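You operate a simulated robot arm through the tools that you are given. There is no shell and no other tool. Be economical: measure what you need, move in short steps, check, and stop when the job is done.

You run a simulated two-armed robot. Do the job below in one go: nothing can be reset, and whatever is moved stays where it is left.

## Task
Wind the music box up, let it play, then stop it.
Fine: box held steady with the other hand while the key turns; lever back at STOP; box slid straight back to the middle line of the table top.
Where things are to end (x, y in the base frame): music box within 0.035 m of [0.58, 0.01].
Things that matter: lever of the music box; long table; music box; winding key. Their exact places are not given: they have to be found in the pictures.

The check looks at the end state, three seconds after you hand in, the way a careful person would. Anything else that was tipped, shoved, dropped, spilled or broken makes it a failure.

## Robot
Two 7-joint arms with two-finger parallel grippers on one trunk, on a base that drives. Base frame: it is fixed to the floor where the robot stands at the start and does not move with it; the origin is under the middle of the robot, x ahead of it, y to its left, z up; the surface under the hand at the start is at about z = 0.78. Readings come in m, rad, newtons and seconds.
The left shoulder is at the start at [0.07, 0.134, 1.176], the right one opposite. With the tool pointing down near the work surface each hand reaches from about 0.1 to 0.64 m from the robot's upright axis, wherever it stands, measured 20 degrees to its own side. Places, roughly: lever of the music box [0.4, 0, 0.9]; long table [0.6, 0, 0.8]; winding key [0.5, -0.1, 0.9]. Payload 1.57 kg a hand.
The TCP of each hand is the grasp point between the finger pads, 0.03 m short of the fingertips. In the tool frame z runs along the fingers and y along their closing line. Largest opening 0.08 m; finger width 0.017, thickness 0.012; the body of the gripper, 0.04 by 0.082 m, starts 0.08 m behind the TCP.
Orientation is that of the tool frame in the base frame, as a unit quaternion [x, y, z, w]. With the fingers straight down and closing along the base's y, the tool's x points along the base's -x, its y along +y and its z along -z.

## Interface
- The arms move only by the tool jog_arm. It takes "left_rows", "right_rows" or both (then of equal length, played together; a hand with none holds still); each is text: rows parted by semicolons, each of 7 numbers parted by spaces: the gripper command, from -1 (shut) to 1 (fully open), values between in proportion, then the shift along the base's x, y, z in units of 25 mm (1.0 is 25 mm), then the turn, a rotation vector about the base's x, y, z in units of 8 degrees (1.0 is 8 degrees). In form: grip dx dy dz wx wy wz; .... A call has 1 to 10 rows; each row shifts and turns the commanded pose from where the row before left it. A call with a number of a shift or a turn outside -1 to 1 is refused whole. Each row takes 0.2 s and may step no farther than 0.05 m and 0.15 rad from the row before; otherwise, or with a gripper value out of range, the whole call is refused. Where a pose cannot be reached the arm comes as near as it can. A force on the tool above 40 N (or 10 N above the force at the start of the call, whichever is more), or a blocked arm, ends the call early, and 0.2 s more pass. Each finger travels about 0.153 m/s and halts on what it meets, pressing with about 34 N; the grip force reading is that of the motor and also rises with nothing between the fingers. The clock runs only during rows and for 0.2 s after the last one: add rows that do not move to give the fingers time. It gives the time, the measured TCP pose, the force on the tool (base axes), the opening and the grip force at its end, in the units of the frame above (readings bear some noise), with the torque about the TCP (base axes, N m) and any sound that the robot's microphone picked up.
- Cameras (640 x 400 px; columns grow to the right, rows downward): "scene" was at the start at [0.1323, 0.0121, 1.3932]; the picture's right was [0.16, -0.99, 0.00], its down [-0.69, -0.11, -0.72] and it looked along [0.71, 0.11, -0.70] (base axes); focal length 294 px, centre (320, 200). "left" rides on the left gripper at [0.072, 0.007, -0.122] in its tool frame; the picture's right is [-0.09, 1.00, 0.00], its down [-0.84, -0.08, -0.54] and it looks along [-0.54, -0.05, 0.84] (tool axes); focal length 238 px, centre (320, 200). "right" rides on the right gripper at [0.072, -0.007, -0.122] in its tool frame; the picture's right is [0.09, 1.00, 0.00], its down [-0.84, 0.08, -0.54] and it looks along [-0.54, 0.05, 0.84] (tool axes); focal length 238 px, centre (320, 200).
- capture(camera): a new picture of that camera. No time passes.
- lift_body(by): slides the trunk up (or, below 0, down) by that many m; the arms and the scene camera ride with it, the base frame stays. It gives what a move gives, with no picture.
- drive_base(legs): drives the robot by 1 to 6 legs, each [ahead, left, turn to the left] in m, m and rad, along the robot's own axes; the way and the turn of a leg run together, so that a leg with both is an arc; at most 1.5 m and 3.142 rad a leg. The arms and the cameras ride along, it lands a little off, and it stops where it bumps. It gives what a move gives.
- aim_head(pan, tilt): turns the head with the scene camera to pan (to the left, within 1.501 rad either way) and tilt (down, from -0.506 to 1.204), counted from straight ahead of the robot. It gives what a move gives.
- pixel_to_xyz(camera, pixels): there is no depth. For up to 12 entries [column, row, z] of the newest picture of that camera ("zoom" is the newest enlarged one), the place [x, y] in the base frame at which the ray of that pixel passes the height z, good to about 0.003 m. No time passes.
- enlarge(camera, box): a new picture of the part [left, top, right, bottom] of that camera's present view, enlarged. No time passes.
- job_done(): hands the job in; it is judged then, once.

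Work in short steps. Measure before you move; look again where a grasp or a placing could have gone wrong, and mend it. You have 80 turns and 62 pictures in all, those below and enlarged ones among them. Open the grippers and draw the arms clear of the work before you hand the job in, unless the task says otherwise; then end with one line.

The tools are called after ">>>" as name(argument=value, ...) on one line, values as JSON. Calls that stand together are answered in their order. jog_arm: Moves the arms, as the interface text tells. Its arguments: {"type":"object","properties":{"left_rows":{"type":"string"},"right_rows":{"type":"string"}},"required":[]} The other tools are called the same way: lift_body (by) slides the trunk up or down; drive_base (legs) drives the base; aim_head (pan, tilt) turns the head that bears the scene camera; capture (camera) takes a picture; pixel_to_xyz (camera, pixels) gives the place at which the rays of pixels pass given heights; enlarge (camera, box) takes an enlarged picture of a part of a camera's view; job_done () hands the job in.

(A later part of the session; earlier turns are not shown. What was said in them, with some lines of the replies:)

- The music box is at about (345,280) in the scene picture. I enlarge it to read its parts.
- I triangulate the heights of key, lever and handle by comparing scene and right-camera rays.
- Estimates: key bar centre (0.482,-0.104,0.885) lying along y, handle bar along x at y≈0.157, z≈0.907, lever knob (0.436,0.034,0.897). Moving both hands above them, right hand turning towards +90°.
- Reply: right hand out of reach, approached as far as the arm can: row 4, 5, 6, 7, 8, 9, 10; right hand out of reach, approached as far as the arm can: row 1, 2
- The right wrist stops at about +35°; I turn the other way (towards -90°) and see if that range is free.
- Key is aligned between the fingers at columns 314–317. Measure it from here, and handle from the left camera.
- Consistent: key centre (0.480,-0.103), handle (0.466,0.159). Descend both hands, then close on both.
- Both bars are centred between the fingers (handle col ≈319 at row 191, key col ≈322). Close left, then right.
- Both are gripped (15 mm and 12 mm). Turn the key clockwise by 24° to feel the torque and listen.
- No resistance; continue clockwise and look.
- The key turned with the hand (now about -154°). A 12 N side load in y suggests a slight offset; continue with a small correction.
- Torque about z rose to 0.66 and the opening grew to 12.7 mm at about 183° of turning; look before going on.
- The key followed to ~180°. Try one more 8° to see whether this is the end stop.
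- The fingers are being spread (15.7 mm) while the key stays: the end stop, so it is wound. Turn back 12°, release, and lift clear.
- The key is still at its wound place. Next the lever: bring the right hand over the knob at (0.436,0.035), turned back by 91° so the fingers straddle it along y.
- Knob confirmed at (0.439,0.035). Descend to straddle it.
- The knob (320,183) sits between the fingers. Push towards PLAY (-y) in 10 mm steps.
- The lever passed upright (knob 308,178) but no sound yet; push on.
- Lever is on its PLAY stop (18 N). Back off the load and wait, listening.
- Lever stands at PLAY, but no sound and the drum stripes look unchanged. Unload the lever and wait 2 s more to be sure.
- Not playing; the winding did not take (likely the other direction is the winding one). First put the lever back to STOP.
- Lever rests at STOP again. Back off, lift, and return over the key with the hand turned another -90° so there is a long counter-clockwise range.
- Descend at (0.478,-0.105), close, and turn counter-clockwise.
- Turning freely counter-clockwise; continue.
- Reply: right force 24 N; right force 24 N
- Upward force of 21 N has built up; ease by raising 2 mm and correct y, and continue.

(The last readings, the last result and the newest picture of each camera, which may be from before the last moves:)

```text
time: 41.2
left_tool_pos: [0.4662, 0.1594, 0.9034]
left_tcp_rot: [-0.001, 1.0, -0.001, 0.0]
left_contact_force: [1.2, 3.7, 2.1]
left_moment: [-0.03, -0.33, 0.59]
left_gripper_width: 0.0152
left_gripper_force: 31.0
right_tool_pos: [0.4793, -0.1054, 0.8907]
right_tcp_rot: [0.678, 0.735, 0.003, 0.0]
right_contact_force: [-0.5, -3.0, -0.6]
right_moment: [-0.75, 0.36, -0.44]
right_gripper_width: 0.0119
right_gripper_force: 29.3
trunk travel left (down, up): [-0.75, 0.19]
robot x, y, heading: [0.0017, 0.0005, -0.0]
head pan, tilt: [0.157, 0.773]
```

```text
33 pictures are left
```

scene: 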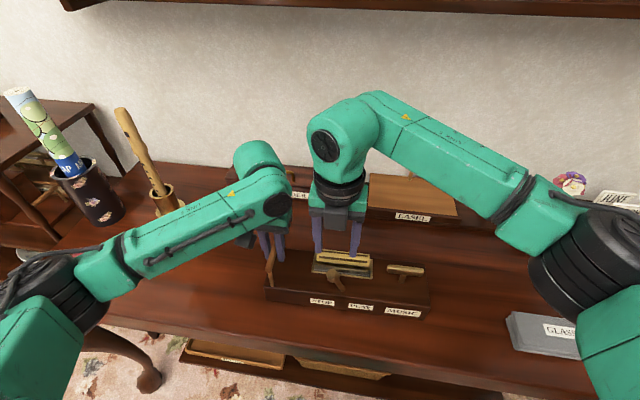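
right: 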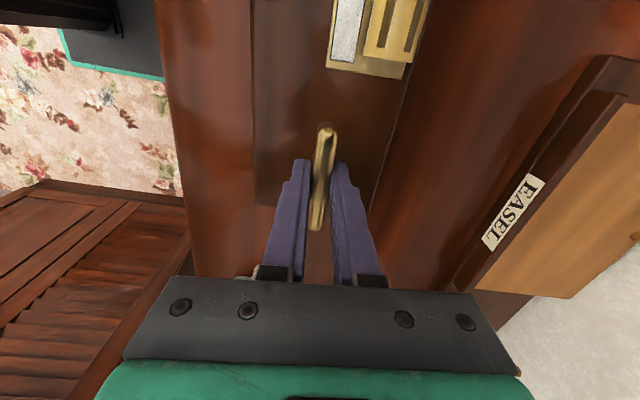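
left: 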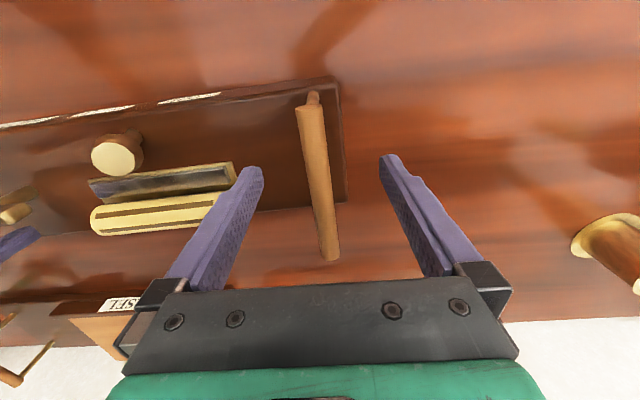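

About back at the starting angle; torque -0.44 appears. Test 16° more.

>>> jog_arm(right_rows="-1 0 0 0 0 0 1;-1 0 0 0 0 0 1;-1 0 0 0 0 0 0")

>>> capture(camera="right")

```text
time: 42.0
left_tool_pos: [0.466, 0.1601, 0.9044]
left_tcp_rot: [0.0, 1.0, 0.0, -0.001]
left_contact_force: [2.3, 1.8, 4.7]
left_moment: [0.0, -0.32, 0.49]
left_gripper_width: 0.015
left_gripper_force: 31.1
right_tool_pos: [0.4794, -0.1059, 0.8931]
right_tcp_rot: [0.569, 0.822, 0.006, 0.0]
right_contact_force: [0.7, -0.1, -0.2]
right_moment: [0.49, 0.39, -0.79]
right_gripper_width: 0.0171
right_gripper_force: 32.1
trunk travel left (down, up): [-0.75, 0.19]
robot x, y, heading: [-0.0037, 0.0034, 0.005]
head pan, tilt: [0.157, 0.773]
```

```text
32 pictures are left
```

right: 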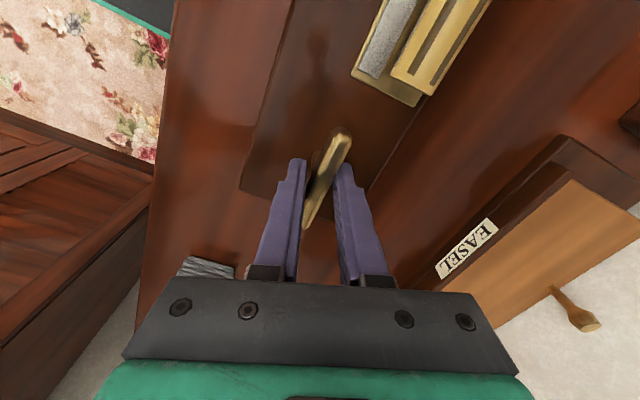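

The key is blocked here: its travel is a half turn, from start to -180°. Check whether the drum has moved since the first pictures.

>>> enlarge(camera="scene", box=[250, 210, 450, 335])

```text
3.20 times, centred on (350, 272) of scene
```

zoom: 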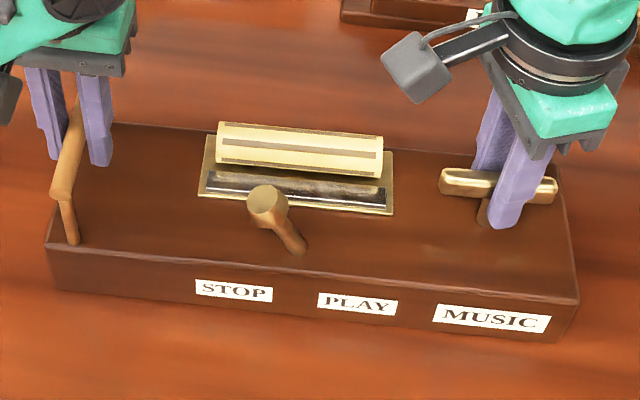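

The drum stripes have shifted (147 now vs 155 before), so it may have turned while at PLAY. To be safe I wind again clockwise fully to the stop, then play and compare drum pictures.

>>> jog_arm(right_rows="-1 0 0 0 0 0 -1;-1 0 0 0 0 0 -1;-1 0 0 0 0 0 -1;-1 0 0 0 0 0 -1;-1 0 0 0 0 0 -1;-1 0 0 0 0 0 -1;-1 0 0 0 0 0 -1;-1 0 0 0 0 0 -1")

>>> jog_arm(right_rows="-1 0 0 0 0 0 -1;-1 0 0 0 0 0 -1;-1 0 0 0 0 0 -1;-1 0 0 0 0 0 -1;-1 0 0 0 0 0 -1;-1 0 0 0 0 0 -1;-1 0 0 0 0 0 -1;-1 0 0 0 0 0 0")

```text
time: 43.8
left_tool_pos: [0.465, 0.1588, 0.9036]
left_tcp_rot: [-0.001, 1.0, 0.0, -0.001]
left_contact_force: [5.9, -1.9, 4.8]
left_moment: [0.03, -0.08, 0.6]
left_gripper_width: 0.0151
left_gripper_force: 30.9
right_tool_pos: [0.4791, -0.1051, 0.8936]
right_tcp_rot: [0.919, 0.394, 0.004, 0.001]
right_contact_force: [-2.9, 2.8, -0.4]
right_moment: [0.34, 0.23, 0.11]
right_gripper_width: 0.0114
right_gripper_force: 29.0
trunk travel left (down, up): [-0.75, 0.19]
robot x, y, heading: [-0.0013, 0.0018, 0.0]
head pan, tilt: [0.157, 0.773]
```

```text
time: 45.6
left_tool_pos: [0.4649, 0.1596, 0.9041]
left_tcp_rot: [0.001, 1.0, -0.001, -0.001]
left_contact_force: [6.8, -7.6, 5.5]
left_moment: [-0.04, 0.21, 0.54]
left_gripper_width: 0.0152
left_gripper_force: 30.9
right_tool_pos: [0.4791, -0.1051, 0.8921]
right_tcp_rot: [0.996, -0.084, 0.002, 0.004]
right_contact_force: [-3.5, 7.7, -1.0]
right_moment: [0.46, -0.15, 0.11]
right_gripper_width: 0.0114
right_gripper_force: 28.6
trunk travel left (down, up): [-0.75, 0.19]
robot x, y, heading: [-0.0009, 0.0038, 0.001]
head pan, tilt: [0.157, 0.773]
```

>>> jog_arm(right_rows="-1 0 0 0 0 0 -1;-1 0 0 0 0 0 -1;-1 0 0 0 0 0 -1;-1 0 0 0 0 0 -1;-1 0 0 0 0 0 -1;-1 0 0 0 0 0 -1;-1 0 0 0 0 0 -1;-1 0 0 0 0 0 -1;-1 0 0 0 0 0 -1;-1 0 0 0 0 0 -1")

>>> jog_arm(right_rows="-1 0 0 0 0 0 -1;-1 0 0 0 0 0 -1;-1 0 0 0 0 0 0")

>>> capture(camera="right")

```text
time: 47.8
left_tool_pos: [0.465, 0.1581, 0.9037]
left_tcp_rot: [-0.001, 1.0, 0.0, -0.001]
left_contact_force: [6.7, -10.2, 0.2]
left_moment: [0.05, -0.08, 0.5]
left_gripper_width: 0.0154
left_gripper_force: 31.1
right_tool_pos: [0.48, -0.1066, 0.8922]
right_tcp_rot: [0.71, -0.704, -0.001, 0.005]
right_contact_force: [-5.2, 8.9, -0.5]
right_moment: [0.74, -0.52, 0.45]
right_gripper_width: 0.0118
right_gripper_force: 28.7
trunk travel left (down, up): [-0.75, 0.19]
robot x, y, heading: [0.0039, 0.0003, 0.001]
head pan, tilt: [0.157, 0.773]
```

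```text
time: 48.6
left_tool_pos: [0.4643, 0.1597, 0.9027]
left_tcp_rot: [-0.002, 1.0, 0.001, 0.0]
left_contact_force: [4.0, -0.1, 2.0]
left_moment: [-0.01, 0.41, 0.5]
left_gripper_width: 0.0154
left_gripper_force: 31.4
right_tool_pos: [0.4787, -0.1078, 0.8926]
right_tcp_rot: [-0.604, 0.797, 0.001, -0.005]
right_contact_force: [-4.6, -1.1, -0.4]
right_moment: [-0.16, -0.62, 0.73]
right_gripper_width: 0.0174
right_gripper_force: 31.9
trunk travel left (down, up): [-0.75, 0.19]
robot x, y, heading: [0.002, -0.0019, -0.003]
head pan, tilt: [0.157, 0.773]
```

```text
30 pictures are left
```

right: 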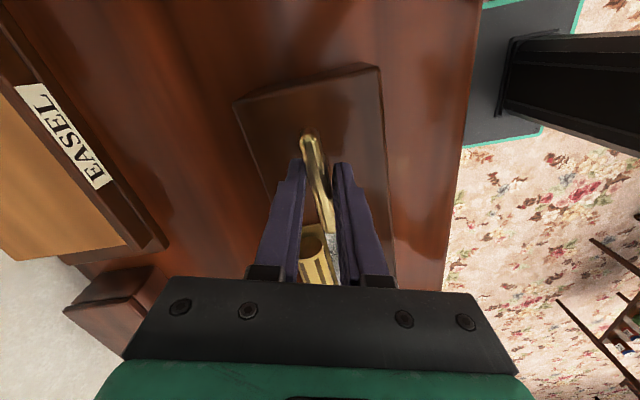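

Hard stop at the half turn again. Align back 16°, release, lift, then go over the lever.

>>> jog_arm(right_rows="-1 0 0 0 0 0 1;-1 0 0 0 0 0 1;0.2 0 0 0 0 0 0;0.2 0 0 0 0 0 0;0.2 0 0 1 0 0 0;0.2 0 0 1 0 0 0;0.2 0 0 1 0 0 0;0.2 0 0 1 0 0 0;0.2 0 0 0 0 0 0")

>>> jog_arm(right_rows="0.2 -.165 .5 0 0 0 1;0.2 -.165 .5 0 0 0 1;0.2 -.165 .5 0 0 0 1;0.2 -.165 .5 0 0 0 1;0.2 -.165 .5 0 0 0 1;0.2 -.165 .5 0 0 0 1;0.2 -.165 .5 0 0 0 1;0.2 -.165 .6 0 0 0 1;0.2 -.165 .6 0 0 0 1;0.2 -.165 .8 0 0 0 1")

>>> enlarge(camera="scene", box=[250, 210, 450, 335])

```text
time: 50.6
left_tool_pos: [0.4648, 0.16, 0.9027]
left_tcp_rot: [0.0, 1.0, -0.001, -0.001]
left_contact_force: [1.1, 1.2, 0.6]
left_moment: [0.03, 0.18, 0.48]
left_gripper_width: 0.0151
left_gripper_force: 31.2
right_tool_pos: [0.4793, -0.1054, 0.9913]
right_tcp_rot: [0.71, -0.704, -0.002, 0.005]
right_contact_force: [0.0, 0.4, 0.1]
right_moment: [0.01, 0.0, -0.01]
right_gripper_width: 0.048
right_gripper_force: 0.0
trunk travel left (down, up): [-0.75, 0.19]
robot x, y, heading: [-0.0014, 0.0002, -0.001]
head pan, tilt: [0.157, 0.773]
```

```text
time: 52.8
left_tool_pos: [0.4648, 0.1601, 0.9045]
left_tcp_rot: [0.0, 1.0, 0.0, -0.001]
left_contact_force: [0.6, 0.1, 0.3]
left_moment: [-0.18, -0.04, 0.41]
left_gripper_width: 0.0149
left_gripper_force: 30.6
right_tool_pos: [0.4388, 0.0325, 0.9919]
right_tcp_rot: [0.997, -0.082, 0.003, 0.005]
right_contact_force: [-0.2, -0.3, 0.0]
right_moment: [-0.01, 0.03, 0.01]
right_gripper_width: 0.048
right_gripper_force: 0.1
trunk travel left (down, up): [-0.75, 0.19]
robot x, y, heading: [0.0005, -0.0039, -0.002]
head pan, tilt: [0.157, 0.773]
```

```text
3.20 times, centred on (350, 272) of scene
```

zoom: 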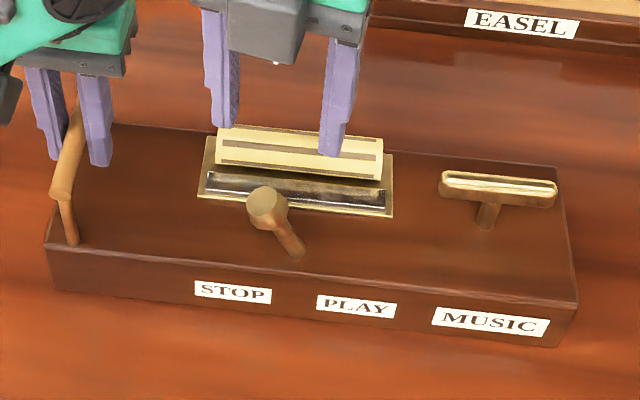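

Straighten, descend over the knob, then push to PLAY.

>>> jog_arm(right_rows="0.2 0 .1 0 0 0 .6;0.2 0 .04 0 0 0 .57;0.2 0 0 -.88 0 0 0;0.2 0 0 -.88 0 0 0;0.2 0 0 -.88 0 0 0;0.2 0 0 -.88 0 0 0;0.2 0 0 0 0 0 0")

>>> jog_arm(right_rows="0.2 0 -.5 0 0 0 0;0.2 0 -.5 0 0 0 0;0.2 0 -.5 0 0 0 0;0.2 0 -.5 0 0 0 0;0.2 0 -.35 0 0 0 0;0.2 0 0 0 0 0 0;0.2 0 .4 0 0 0 0;0.2 0 0 0 0 0 0")

>>> capture(camera="right")

>>> jog_arm(right_rows="0.2 0 0 0 0 0 0;0.2 0 0 0 0 0 0;0.2 0 0 0 0 0 0;0.2 0 0 0 0 0 0")

>>> capture(camera="right")

```text
time: 54.4
left_tool_pos: [0.4652, 0.1598, 0.9031]
left_tcp_rot: [0.0, 1.0, -0.001, 0.0]
left_contact_force: [1.4, -0.3, 0.6]
left_moment: [-0.01, 0.03, 0.5]
left_gripper_width: 0.0151
left_gripper_force: 30.9
right_tool_pos: [0.4386, 0.0337, 0.9045]
right_tcp_rot: [1.0, -0.001, 0.003, 0.005]
right_contact_force: [1.5, 0.7, 0.4]
right_moment: [-0.04, 0.0, 0.0]
right_gripper_width: 0.0479
right_gripper_force: 0.1
trunk travel left (down, up): [-0.75, 0.19]
robot x, y, heading: [0.0, 0.002, -0.004]
head pan, tilt: [0.157, 0.773]
```

```text
time: 56.2
left_tool_pos: [0.4654, 0.1599, 0.9037]
left_tcp_rot: [0.0, 1.0, 0.001, -0.001]
left_contact_force: [0.6, -0.8, 0.3]
left_moment: [0.01, -0.06, 0.46]
left_gripper_width: 0.0151
left_gripper_force: 31.0
right_tool_pos: [0.4385, -0.0148, 0.9036]
right_tcp_rot: [1.0, -0.002, 0.003, 0.006]
right_contact_force: [-1.0, -0.6, -0.8]
right_moment: [0.02, -0.02, 0.02]
right_gripper_width: 0.0481
right_gripper_force: 0.0
trunk travel left (down, up): [-0.75, 0.19]
robot x, y, heading: [-0.0048, -0.0004, -0.001]
head pan, tilt: [0.157, 0.773]
```

```text
28 pictures are left
```

right: 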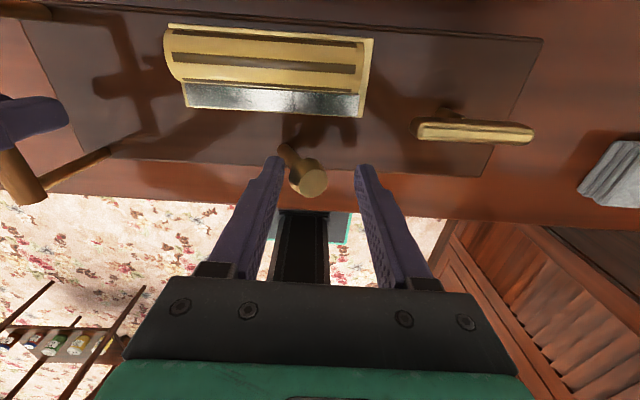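

```text
time: 57.2
left_tool_pos: [0.4648, 0.16, 0.9048]
left_tcp_rot: [-0.001, 1.0, -0.001, -0.001]
left_contact_force: [1.5, 1.3, 1.8]
left_moment: [-0.01, 0.08, 0.49]
left_gripper_width: 0.0149
left_gripper_force: 30.5
right_tool_pos: [0.4385, -0.0127, 0.9039]
right_tcp_rot: [1.0, -0.002, 0.004, 0.005]
right_contact_force: [0.0, 0.3, 0.3]
right_moment: [-0.02, 0.0, 0.01]
right_gripper_width: 0.0477
right_gripper_force: 0.0
trunk travel left (down, up): [-0.75, 0.19]
robot x, y, heading: [-0.0009, -0.0026, 0.001]
head pan, tilt: [0.157, 0.773]
```

```text
27 pictures are left
```

right: 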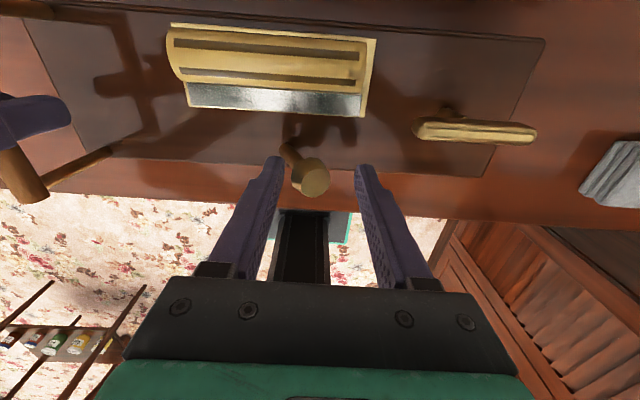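

The drum stripes moved between these two pictures (rows 33/60 → 45/75), so the box is playing. Let it play 4 more seconds.

>>> jog_arm(right_rows="0.2 0 0 0 0 0 0;0.2 0 0 0 0 0 0;0.2 0 0 0 0 0 0;0.2 0 0 0 0 0 0;0.2 0 0 0 0 0 0;0.2 0 0 0 0 0 0;0.2 0 0 0 0 0 0;0.2 0 0 0 0 0 0;0.2 0 0 0 0 0 0;0.2 0 0 0 0 0 0")

>>> capture(camera="right")

>>> jog_arm(right_rows="0.2 0 0 0 0 0 0;0.2 0 0 0 0 0 0;0.2 0 0 0 0 0 0;0.2 0 0 0 0 0 0;0.2 0 0 0 0 0 0;0.2 0 0 0 0 0 0;0.2 0 0 0 0 0 0")

>>> capture(camera="right")

```text
time: 59.4
left_tool_pos: [0.4641, 0.159, 0.9048]
left_tcp_rot: [-0.001, 1.0, -0.001, 0.0]
left_contact_force: [2.3, 2.2, 2.3]
left_moment: [0.0, 0.0, 0.55]
left_gripper_width: 0.0148
left_gripper_force: 30.7
right_tool_pos: [0.4399, -0.0145, 0.9045]
right_tcp_rot: [1.0, -0.002, 0.002, 0.004]
right_contact_force: [0.2, -1.0, 0.3]
right_moment: [0.02, -0.02, -0.02]
right_gripper_width: 0.0478
right_gripper_force: 0.1
trunk travel left (down, up): [-0.75, 0.19]
robot x, y, heading: [0.0011, 0.0012, 0.002]
head pan, tilt: [0.157, 0.773]
```

```text
26 pictures are left
```

right: 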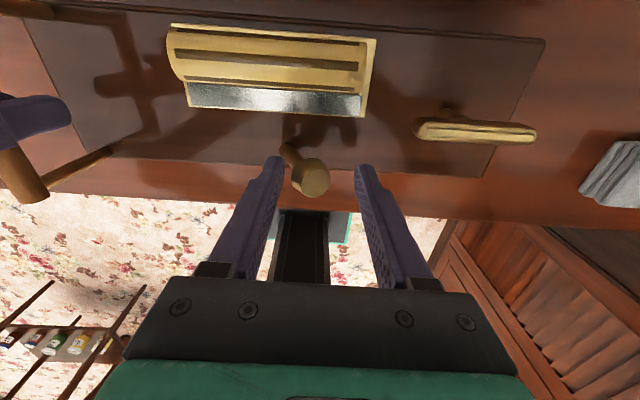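

```text
time: 61.0
left_tool_pos: [0.465, 0.1607, 0.9041]
left_tcp_rot: [-0.001, 1.0, -0.001, -0.002]
left_contact_force: [2.6, 2.3, 3.1]
left_moment: [-0.01, -0.03, 0.52]
left_gripper_width: 0.015
left_gripper_force: 31.2
right_tool_pos: [0.4385, -0.0133, 0.9053]
right_tcp_rot: [1.0, -0.002, 0.001, 0.005]
right_contact_force: [0.1, -1.1, -0.2]
right_moment: [-0.02, -0.01, -0.01]
right_gripper_width: 0.0477
right_gripper_force: 0.1
trunk travel left (down, up): [-0.75, 0.19]
robot x, y, heading: [-0.001, 0.0021, -0.003]
head pan, tilt: [0.157, 0.773]
```

```text
25 pictures are left
```

right: 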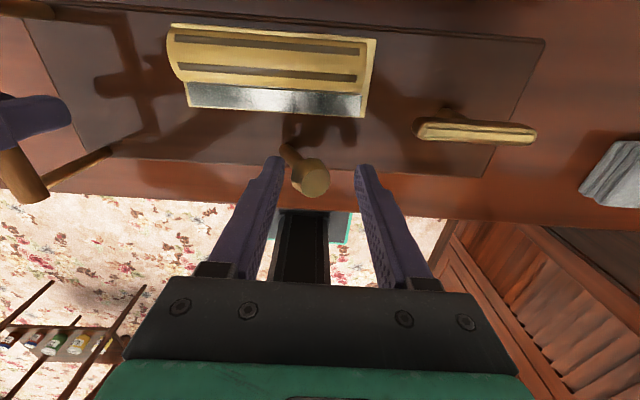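

The drum keeps turning — it has played about 5 s. Push the lever back to STOP, then back off and compare the drum.

>>> jog_arm(right_rows="0.2 0 .5 0 0 0 0;0.2 0 .5 0 0 0 0;0.2 0 .5 0 0 0 0;0.2 0 .5 0 0 0 0;0.2 0 .5 0 0 0 0;0.2 0 .1 0 0 0 0;0.2 0 0 0 0 0 0;0.2 0 -.6 0 0 0 0")

>>> capture(camera="right")

>>> jog_arm(right_rows="0.2 0 0 0 0 0 0;0.2 0 0 0 0 0 0;0.2 0 0 0 0 0 0;0.2 0 0 0 0 0 0")

>>> capture(camera="right")

```text
time: 62.8
left_tool_pos: [0.4643, 0.1596, 0.9038]
left_tcp_rot: [0.0, 1.0, -0.001, -0.001]
left_contact_force: [1.1, 1.6, -0.1]
left_moment: [-0.21, 0.03, 0.43]
left_gripper_width: 0.0148
left_gripper_force: 30.2
right_tool_pos: [0.4386, 0.0356, 0.9026]
right_tcp_rot: [1.0, -0.001, 0.002, 0.002]
right_contact_force: [-0.1, 0.5, 0.1]
right_moment: [0.0, 0.0, 0.0]
right_gripper_width: 0.0478
right_gripper_force: 0.0
trunk travel left (down, up): [-0.75, 0.19]
robot x, y, heading: [-0.0005, -0.0018, 0.004]
head pan, tilt: [0.157, 0.773]
```

```text
24 pictures are left
```

right: 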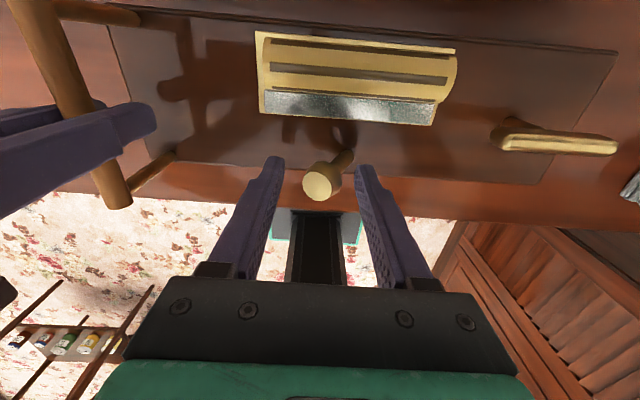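

```text
time: 63.8
left_tool_pos: [0.4662, 0.1596, 0.9044]
left_tcp_rot: [0.0, 1.0, 0.0, 0.0]
left_contact_force: [0.9, -1.7, -0.7]
left_moment: [-0.02, 0.04, 0.37]
left_gripper_width: 0.0149
left_gripper_force: 31.6
right_tool_pos: [0.4384, 0.0349, 0.9027]
right_tcp_rot: [1.0, -0.003, 0.003, 0.005]
right_contact_force: [-0.4, 0.6, -0.9]
right_moment: [0.0, -0.01, 0.0]
right_gripper_width: 0.048
right_gripper_force: 0.0
trunk travel left (down, up): [-0.75, 0.19]
robot x, y, heading: [-0.0001, 0.0003, 0.002]
head pan, tilt: [0.157, 0.773]
```

```text
23 pictures are left
```

right: 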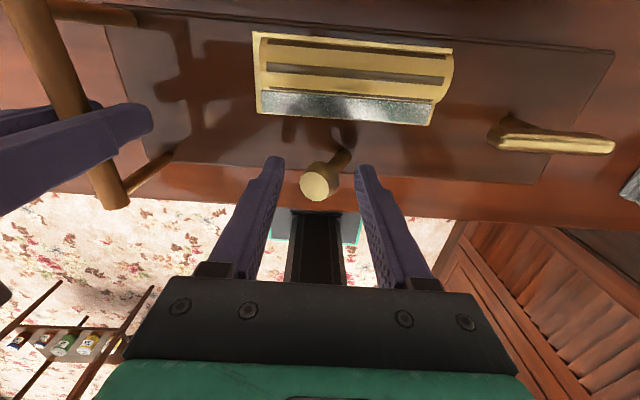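

The drum stands still now; lever at STOP. Lift the right hand and move it right/forward out of view to measure the box and the space behind it.

>>> jog_arm(right_rows="0.2 0 0 .9 0 0 0;0.2 0 0 .9 0 0 0;0.2 0 0 .9 0 0 0;0.2 0 0 .9 0 0 0;-1 -1 -1 0 0 0 0;-1 -1 -1 0 0 0 0;-1 -.6 -1 0 0 0 0;-1 0 -1 0 0 0 0;-1 0 -1 0 0 0 0;-1 0 0 0 0 0 0")

>>> capture(camera="scene")

>>> capture(camera="right")

>>> enlarge(camera="scene", box=[250, 200, 450, 325])

```text
time: 66.0
left_tool_pos: [0.4644, 0.1579, 0.9048]
left_tcp_rot: [0.001, 1.0, -0.001, 0.0]
left_contact_force: [0.0, -0.7, 0.5]
left_moment: [-0.02, -0.01, 0.29]
left_gripper_width: 0.0146
left_gripper_force: 30.6
right_tool_pos: [0.3748, -0.0893, 0.9939]
right_tcp_rot: [1.0, -0.002, 0.003, 0.005]
right_contact_force: [-0.6, 1.1, -0.4]
right_moment: [-0.01, 0.0, 0.0]
right_gripper_width: 0.0001
right_gripper_force: 21.1
trunk travel left (down, up): [-0.75, 0.19]
robot x, y, heading: [0.0004, -0.0042, -0.008]
head pan, tilt: [0.157, 0.773]
```

```text
22 pictures are left
```

scene: 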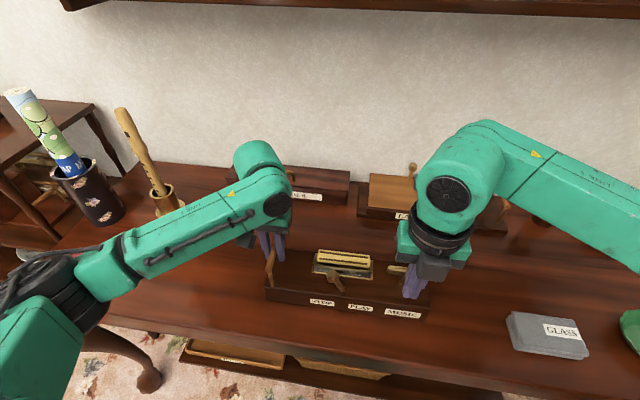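

```text
21 pictures are left
```

right: 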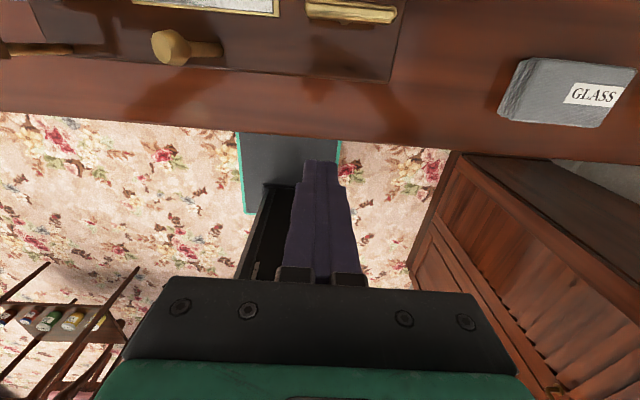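

```text
3.20 times, centred on (350, 262) of scene
```

zoom: 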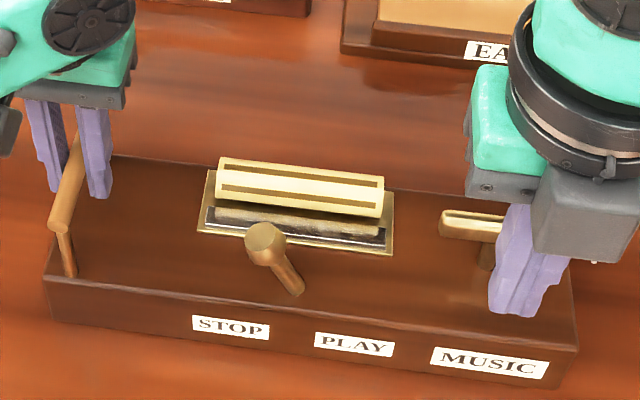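

>>> pixel_to_xyz(camera="right", pixels=[[389, 82, 0.84], [60, 56, 0.84], [227, 69, 0.84], [513, 118, 0.78]])

>>> pixel_to_xyz(camera="scene", pixels=[[263.4, 287.3, 0.84], [430.3, 308, 0.84], [286, 249, 0.84], [265.6, 299.4, 0.78], [360, 218, 0.78], [460, 228, 0.78], [510, 231, 0.78], [300, 203, 0.78], [345, 207, 0.78], [508, 340, 0.78]])

```text
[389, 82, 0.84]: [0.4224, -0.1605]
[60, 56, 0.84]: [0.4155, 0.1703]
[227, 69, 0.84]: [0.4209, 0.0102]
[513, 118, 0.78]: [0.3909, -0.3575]
```

```text
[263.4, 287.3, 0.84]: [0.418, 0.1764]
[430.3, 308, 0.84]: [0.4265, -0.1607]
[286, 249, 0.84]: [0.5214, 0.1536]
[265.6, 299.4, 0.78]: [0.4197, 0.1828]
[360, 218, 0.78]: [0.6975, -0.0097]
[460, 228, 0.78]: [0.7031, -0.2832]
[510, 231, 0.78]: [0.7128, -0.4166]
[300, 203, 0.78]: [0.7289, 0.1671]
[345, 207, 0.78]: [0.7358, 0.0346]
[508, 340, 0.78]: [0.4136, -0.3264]
```

Box front edge x≈0.418…0.424, centre ≈(0.476,0.007), free space behind until x≈0.70. I lower the closed right hand in front of the box at y≈-0.09 as a second pusher.

>>> jog_arm(right_rows="-1 .13 0 -1 0 0 0;-1 .13 0 -1 0 0 0;-1 .13 0 -1 0 0 0;-1 .13 0 -1 0 0 0;-1 .13 0 -1 0 0 0;-1 .13 0 -1 0 0 0;-1 0 0 0 0 0 0")

>>> capture(camera="right")

>>> capture(camera="scene")

```text
time: 67.6
left_tool_pos: [0.4636, 0.1599, 0.9037]
left_tcp_rot: [0.0, 1.0, 0.0, 0.0]
left_contact_force: [0.5, -1.3, 0.4]
left_moment: [0.05, 0.08, 0.24]
left_gripper_width: 0.0144
left_gripper_force: 31.0
right_tool_pos: [0.3926, -0.0874, 0.8439]
right_tcp_rot: [1.0, -0.002, 0.003, 0.005]
right_contact_force: [0.0, 0.2, -0.4]
right_moment: [-0.01, -0.01, 0.0]
right_gripper_width: 0.0
right_gripper_force: 21.3
trunk travel left (down, up): [-0.75, 0.19]
robot x, y, heading: [0.002, 0.0025, -0.001]
head pan, tilt: [0.157, 0.773]
```

```text
19 pictures are left
```

right: 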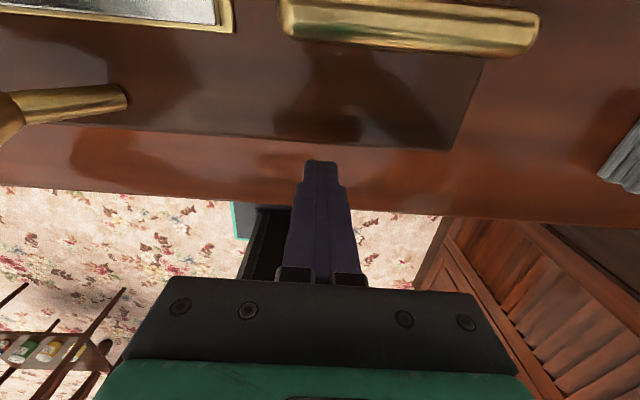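

```text
18 pictures are left
```

scene: 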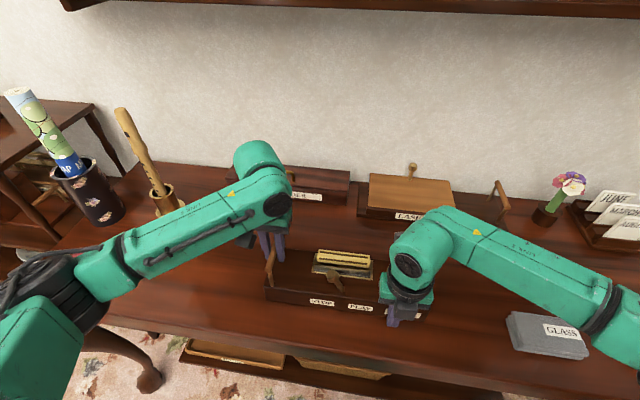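

Close the remaining gap with the right hand, then push both together by 5 cm.

>>> jog_arm(left_rows="-1 0 0 0 0 0 0;-1 0 0 0 0 0 0;-1 .4 0 0 0 0 0;-1 .4 0 0 0 0 0;-1 .4 0 0 0 0 0;-1 .4 0 0 0 0 0;-1 .4 0 0 0 0 0;-1 0 0 0 0 0 0", right_rows="-1 .4 0 0 0 0 0;-1 .35 0 0 0 0 0;-1 .4 0 0 0 0 0;-1 .4 0 0 0 0 0;-1 .4 0 0 0 0 0;-1 .4 0 0 0 0 0;-1 .4 0 0 0 0 0;-1 0 0 0 0 0 0")

>>> capture(camera="right")

>>> capture(camera="left")

```text
time: 69.4
left_tool_pos: [0.5151, 0.1597, 0.9039]
left_tcp_rot: [0.0, 1.0, 0.0, -0.002]
left_contact_force: [2.1, 0.1, -0.1]
left_moment: [0.04, -0.05, 0.43]
left_gripper_width: 0.0144
left_gripper_force: 30.7
right_tool_pos: [0.4624, -0.0888, 0.8431]
right_tcp_rot: [1.0, -0.002, 0.003, 0.005]
right_contact_force: [-1.3, -0.1, -1.0]
right_moment: [0.01, -0.01, -0.04]
right_gripper_width: 0.0
right_gripper_force: 21.0
trunk travel left (down, up): [-0.75, 0.19]
robot x, y, heading: [-0.0001, 0.0012, 0.003]
head pan, tilt: [0.157, 0.773]
```

```text
17 pictures are left
```

right: 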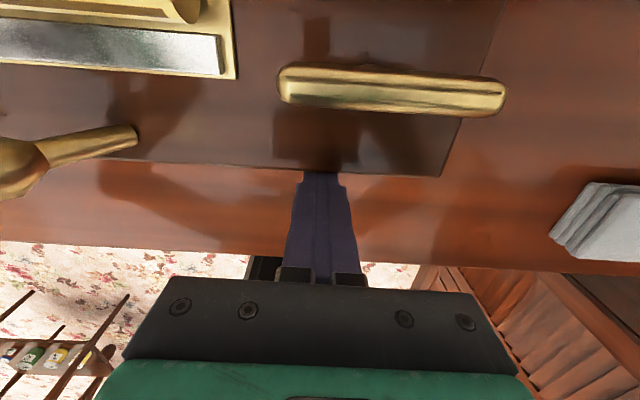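

```text
16 pictures are left
```

left: 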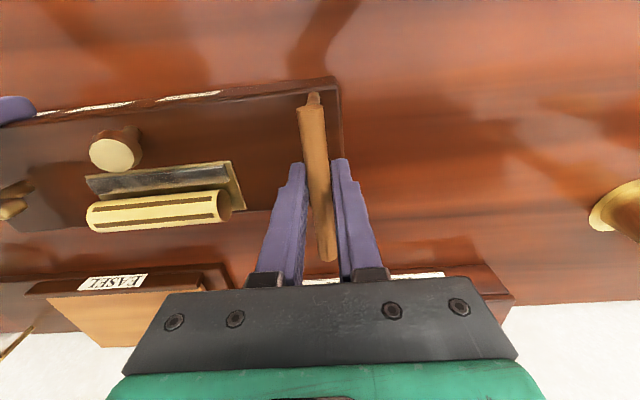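

Box follows both hands straight. Push the remaining ~5.4 cm.

>>> jog_arm(left_rows="-1 .43 .02 0 0 0 0;-1 .43 .02 0 0 0 0;-1 .43 .02 0 0 0 0;-1 .43 .02 0 0 0 0;-1 .43 .02 0 0 0 0;-1 0 0 0 0 0 0", right_rows="-1 .43 0 0 0 0 0;-1 .43 0 0 0 0 0;-1 .43 0 0 0 0 0;-1 .43 0 0 0 0 0;-1 .43 0 0 0 0 0;-1 0 0 0 0 0 0")

>>> jog_arm(right_rows="-1 -1 0 0 0 0 0;-1 -1 0 0 0 0 0;-1 -1 0 0 0 0 0;-1 0 -.5 .8 0 0 0;-1 0 -1 .8 0 0 0;-1 0 -1 .8 0 0 0;-1 0 -1 .8 0 0 0;-1 0 -1 .8 0 0 0;-1 0 -1 .8 0 0 0")

>>> capture(camera="scene")

>>> enlarge(camera="scene", box=[250, 180, 450, 305])

```text
time: 70.8
left_tool_pos: [0.5687, 0.1635, 0.904]
left_tcp_rot: [-0.001, 1.0, -0.001, -0.001]
left_contact_force: [2.0, 0.7, 0.3]
left_moment: [0.05, 0.01, 0.36]
left_gripper_width: 0.0147
left_gripper_force: 31.1
right_tool_pos: [0.5158, -0.0881, 0.8434]
right_tcp_rot: [1.0, -0.002, 0.002, 0.005]
right_contact_force: [-1.6, -0.1, 0.2]
right_moment: [0.05, 0.06, -0.02]
right_gripper_width: 0.0002
right_gripper_force: 21.0
trunk travel left (down, up): [-0.75, 0.19]
robot x, y, heading: [-0.0022, -0.0006, 0.003]
head pan, tilt: [0.157, 0.773]
```

```text
time: 72.8
left_tool_pos: [0.568, 0.1618, 0.9053]
left_tcp_rot: [0.0, 1.0, 0.0, -0.001]
left_contact_force: [1.4, 0.0, -0.9]
left_moment: [-0.02, 0.07, 0.3]
left_gripper_width: 0.0146
left_gripper_force: 31.4
right_tool_pos: [0.4422, -0.2256, 0.9651]
right_tcp_rot: [1.0, 0.0, 0.002, 0.004]
right_contact_force: [1.1, -0.4, -0.6]
right_moment: [0.07, -0.01, 0.02]
right_gripper_width: 0.0001
right_gripper_force: 21.2
trunk travel left (down, up): [-0.75, 0.19]
robot x, y, heading: [0.0006, -0.0002, -0.001]
head pan, tilt: [0.157, 0.773]
```

```text
15 pictures are left
```

scene: 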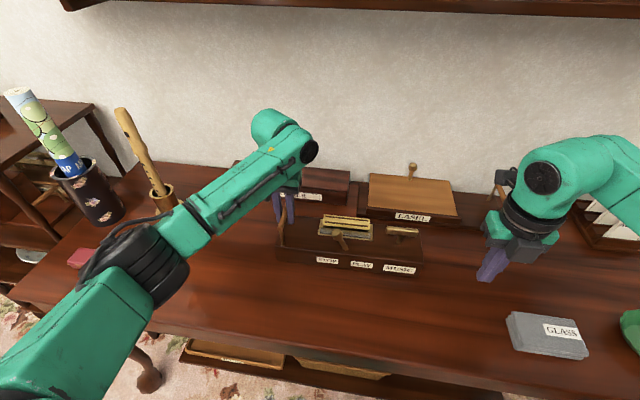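

```text
3.20 times, centred on (350, 242) of scene
```

zoom: 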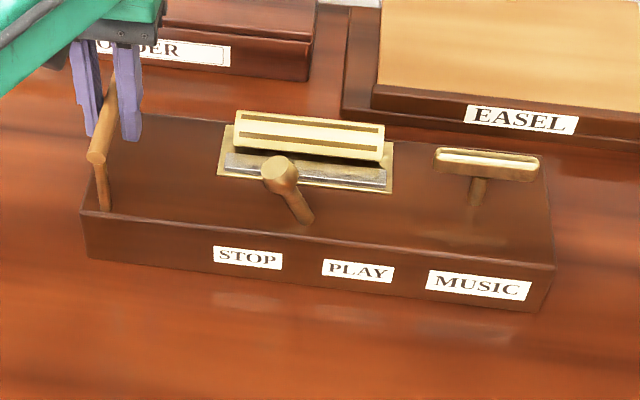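

Box is in place with lever at STOP. Release the left hand, lift straight up, and draw it back; then measure.

>>> jog_arm(left_rows="0.6 0 0 0 0 0 0;0.6 0 0 0 0 0 0;0.6 0 0 0 0 0 0;0.6 0 0 1 0 0 0;0.6 0 0 1 0 0 0;0.6 0 0 1 0 0 0;0.6 0 0 1 0 0 0;0.6 -1 .5 1 0 0 0;0.6 -1 .5 1 0 0 0;0.6 -1 .5 1 0 0 0", right_rows="-1 0 0 0 0 0 0;-1 0 0 0 0 0 0;-1 0 0 0 0 0 0;0 0 0 1 0 0 0;0.5 0 0 1 0 0 0;1 -.5 0 1 0 0 0;1 -.5 0 1 0 0 0;1 -.5 0 0 0 0 0;1 -.5 0 0 0 0 0;1 0 0 0 0 0 0")

>>> capture(camera="scene")

>>> capture(camera="left")

>>> enlarge(camera="scene", box=[250, 180, 450, 305])

```text
time: 75.0
left_tool_pos: [0.494, 0.2013, 1.0807]
left_tcp_rot: [0.0, 1.0, -0.001, -0.001]
left_contact_force: [0.1, 0.1, 0.4]
left_moment: [0.0, 0.0, 0.0]
left_gripper_width: 0.0641
left_gripper_force: 0.0
right_tool_pos: [0.3908, -0.2255, 1.0648]
right_tcp_rot: [1.0, -0.002, 0.004, 0.005]
right_contact_force: [-0.2, -0.3, -0.4]
right_moment: [0.04, 0.01, 0.03]
right_gripper_width: 0.0801
right_gripper_force: 0.2
trunk travel left (down, up): [-0.75, 0.19]
robot x, y, heading: [0.0028, 0.0006, -0.002]
head pan, tilt: [0.157, 0.773]
```

```text
13 pictures are left
```

scene: 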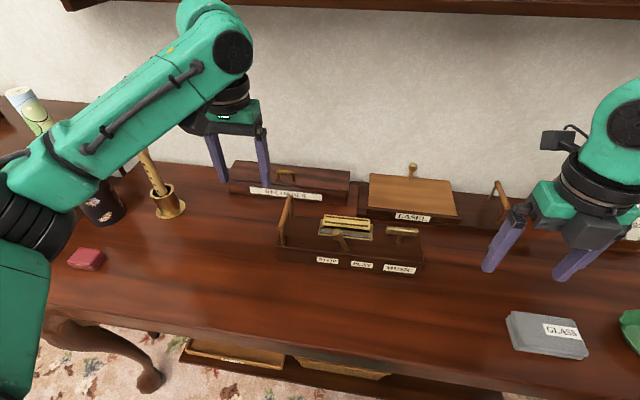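

```text
12 pictures are left
```

left: 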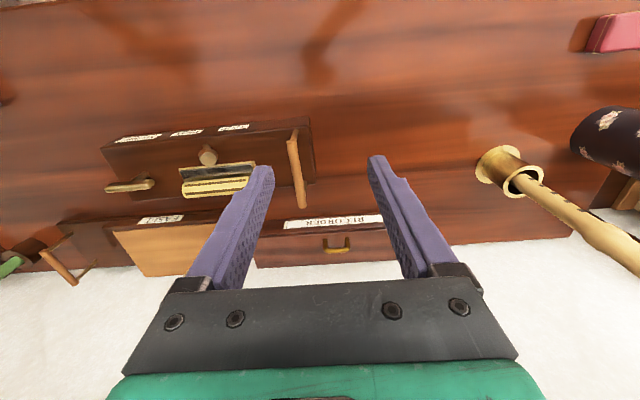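

```text
3.20 times, centred on (350, 242) of scene
```

zoom: 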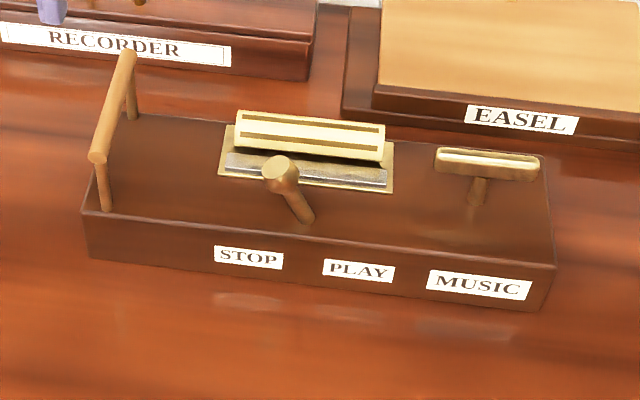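

>>> pixel_to_xyz(camera="zoom", pixels=[[82, 212, 0.84], [556, 266, 0.84], [543, 157, 0.84], [130, 112, 0.84], [100, 155, 0.907], [125, 52, 0.907], [487, 165, 0.885]])

>>> pixel_to_xyz(camera="left", pixels=[[294, 135, 0.907], [303, 205, 0.907], [128, 186, 0.885], [101, 147, 0.84], [308, 120, 0.84]])

```text
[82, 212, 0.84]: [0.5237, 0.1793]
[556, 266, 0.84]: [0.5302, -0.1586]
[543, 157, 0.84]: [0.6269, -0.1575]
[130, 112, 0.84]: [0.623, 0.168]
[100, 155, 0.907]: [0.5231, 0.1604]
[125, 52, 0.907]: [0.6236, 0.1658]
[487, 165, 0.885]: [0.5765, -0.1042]
```

```text
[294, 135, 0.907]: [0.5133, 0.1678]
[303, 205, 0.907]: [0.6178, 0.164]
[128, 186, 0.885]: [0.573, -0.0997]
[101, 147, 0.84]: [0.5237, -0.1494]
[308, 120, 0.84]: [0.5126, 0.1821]
```

The box centre measures about (0.575, 0.01), squarely set, with the lever at STOP, the drum still and both hands open and clear. Handing in.

>>> job_done()

```text
The job is handed in.
```

The music box was wound to the key's stop with the left hand holding it. It then played for about 5 seconds and was stopped with the lever back at STOP. I judged the playing from the drum turning, because no sound readings came in. The box was slid straight back to about (0.575, 0.01), within the 0.035 m limit.
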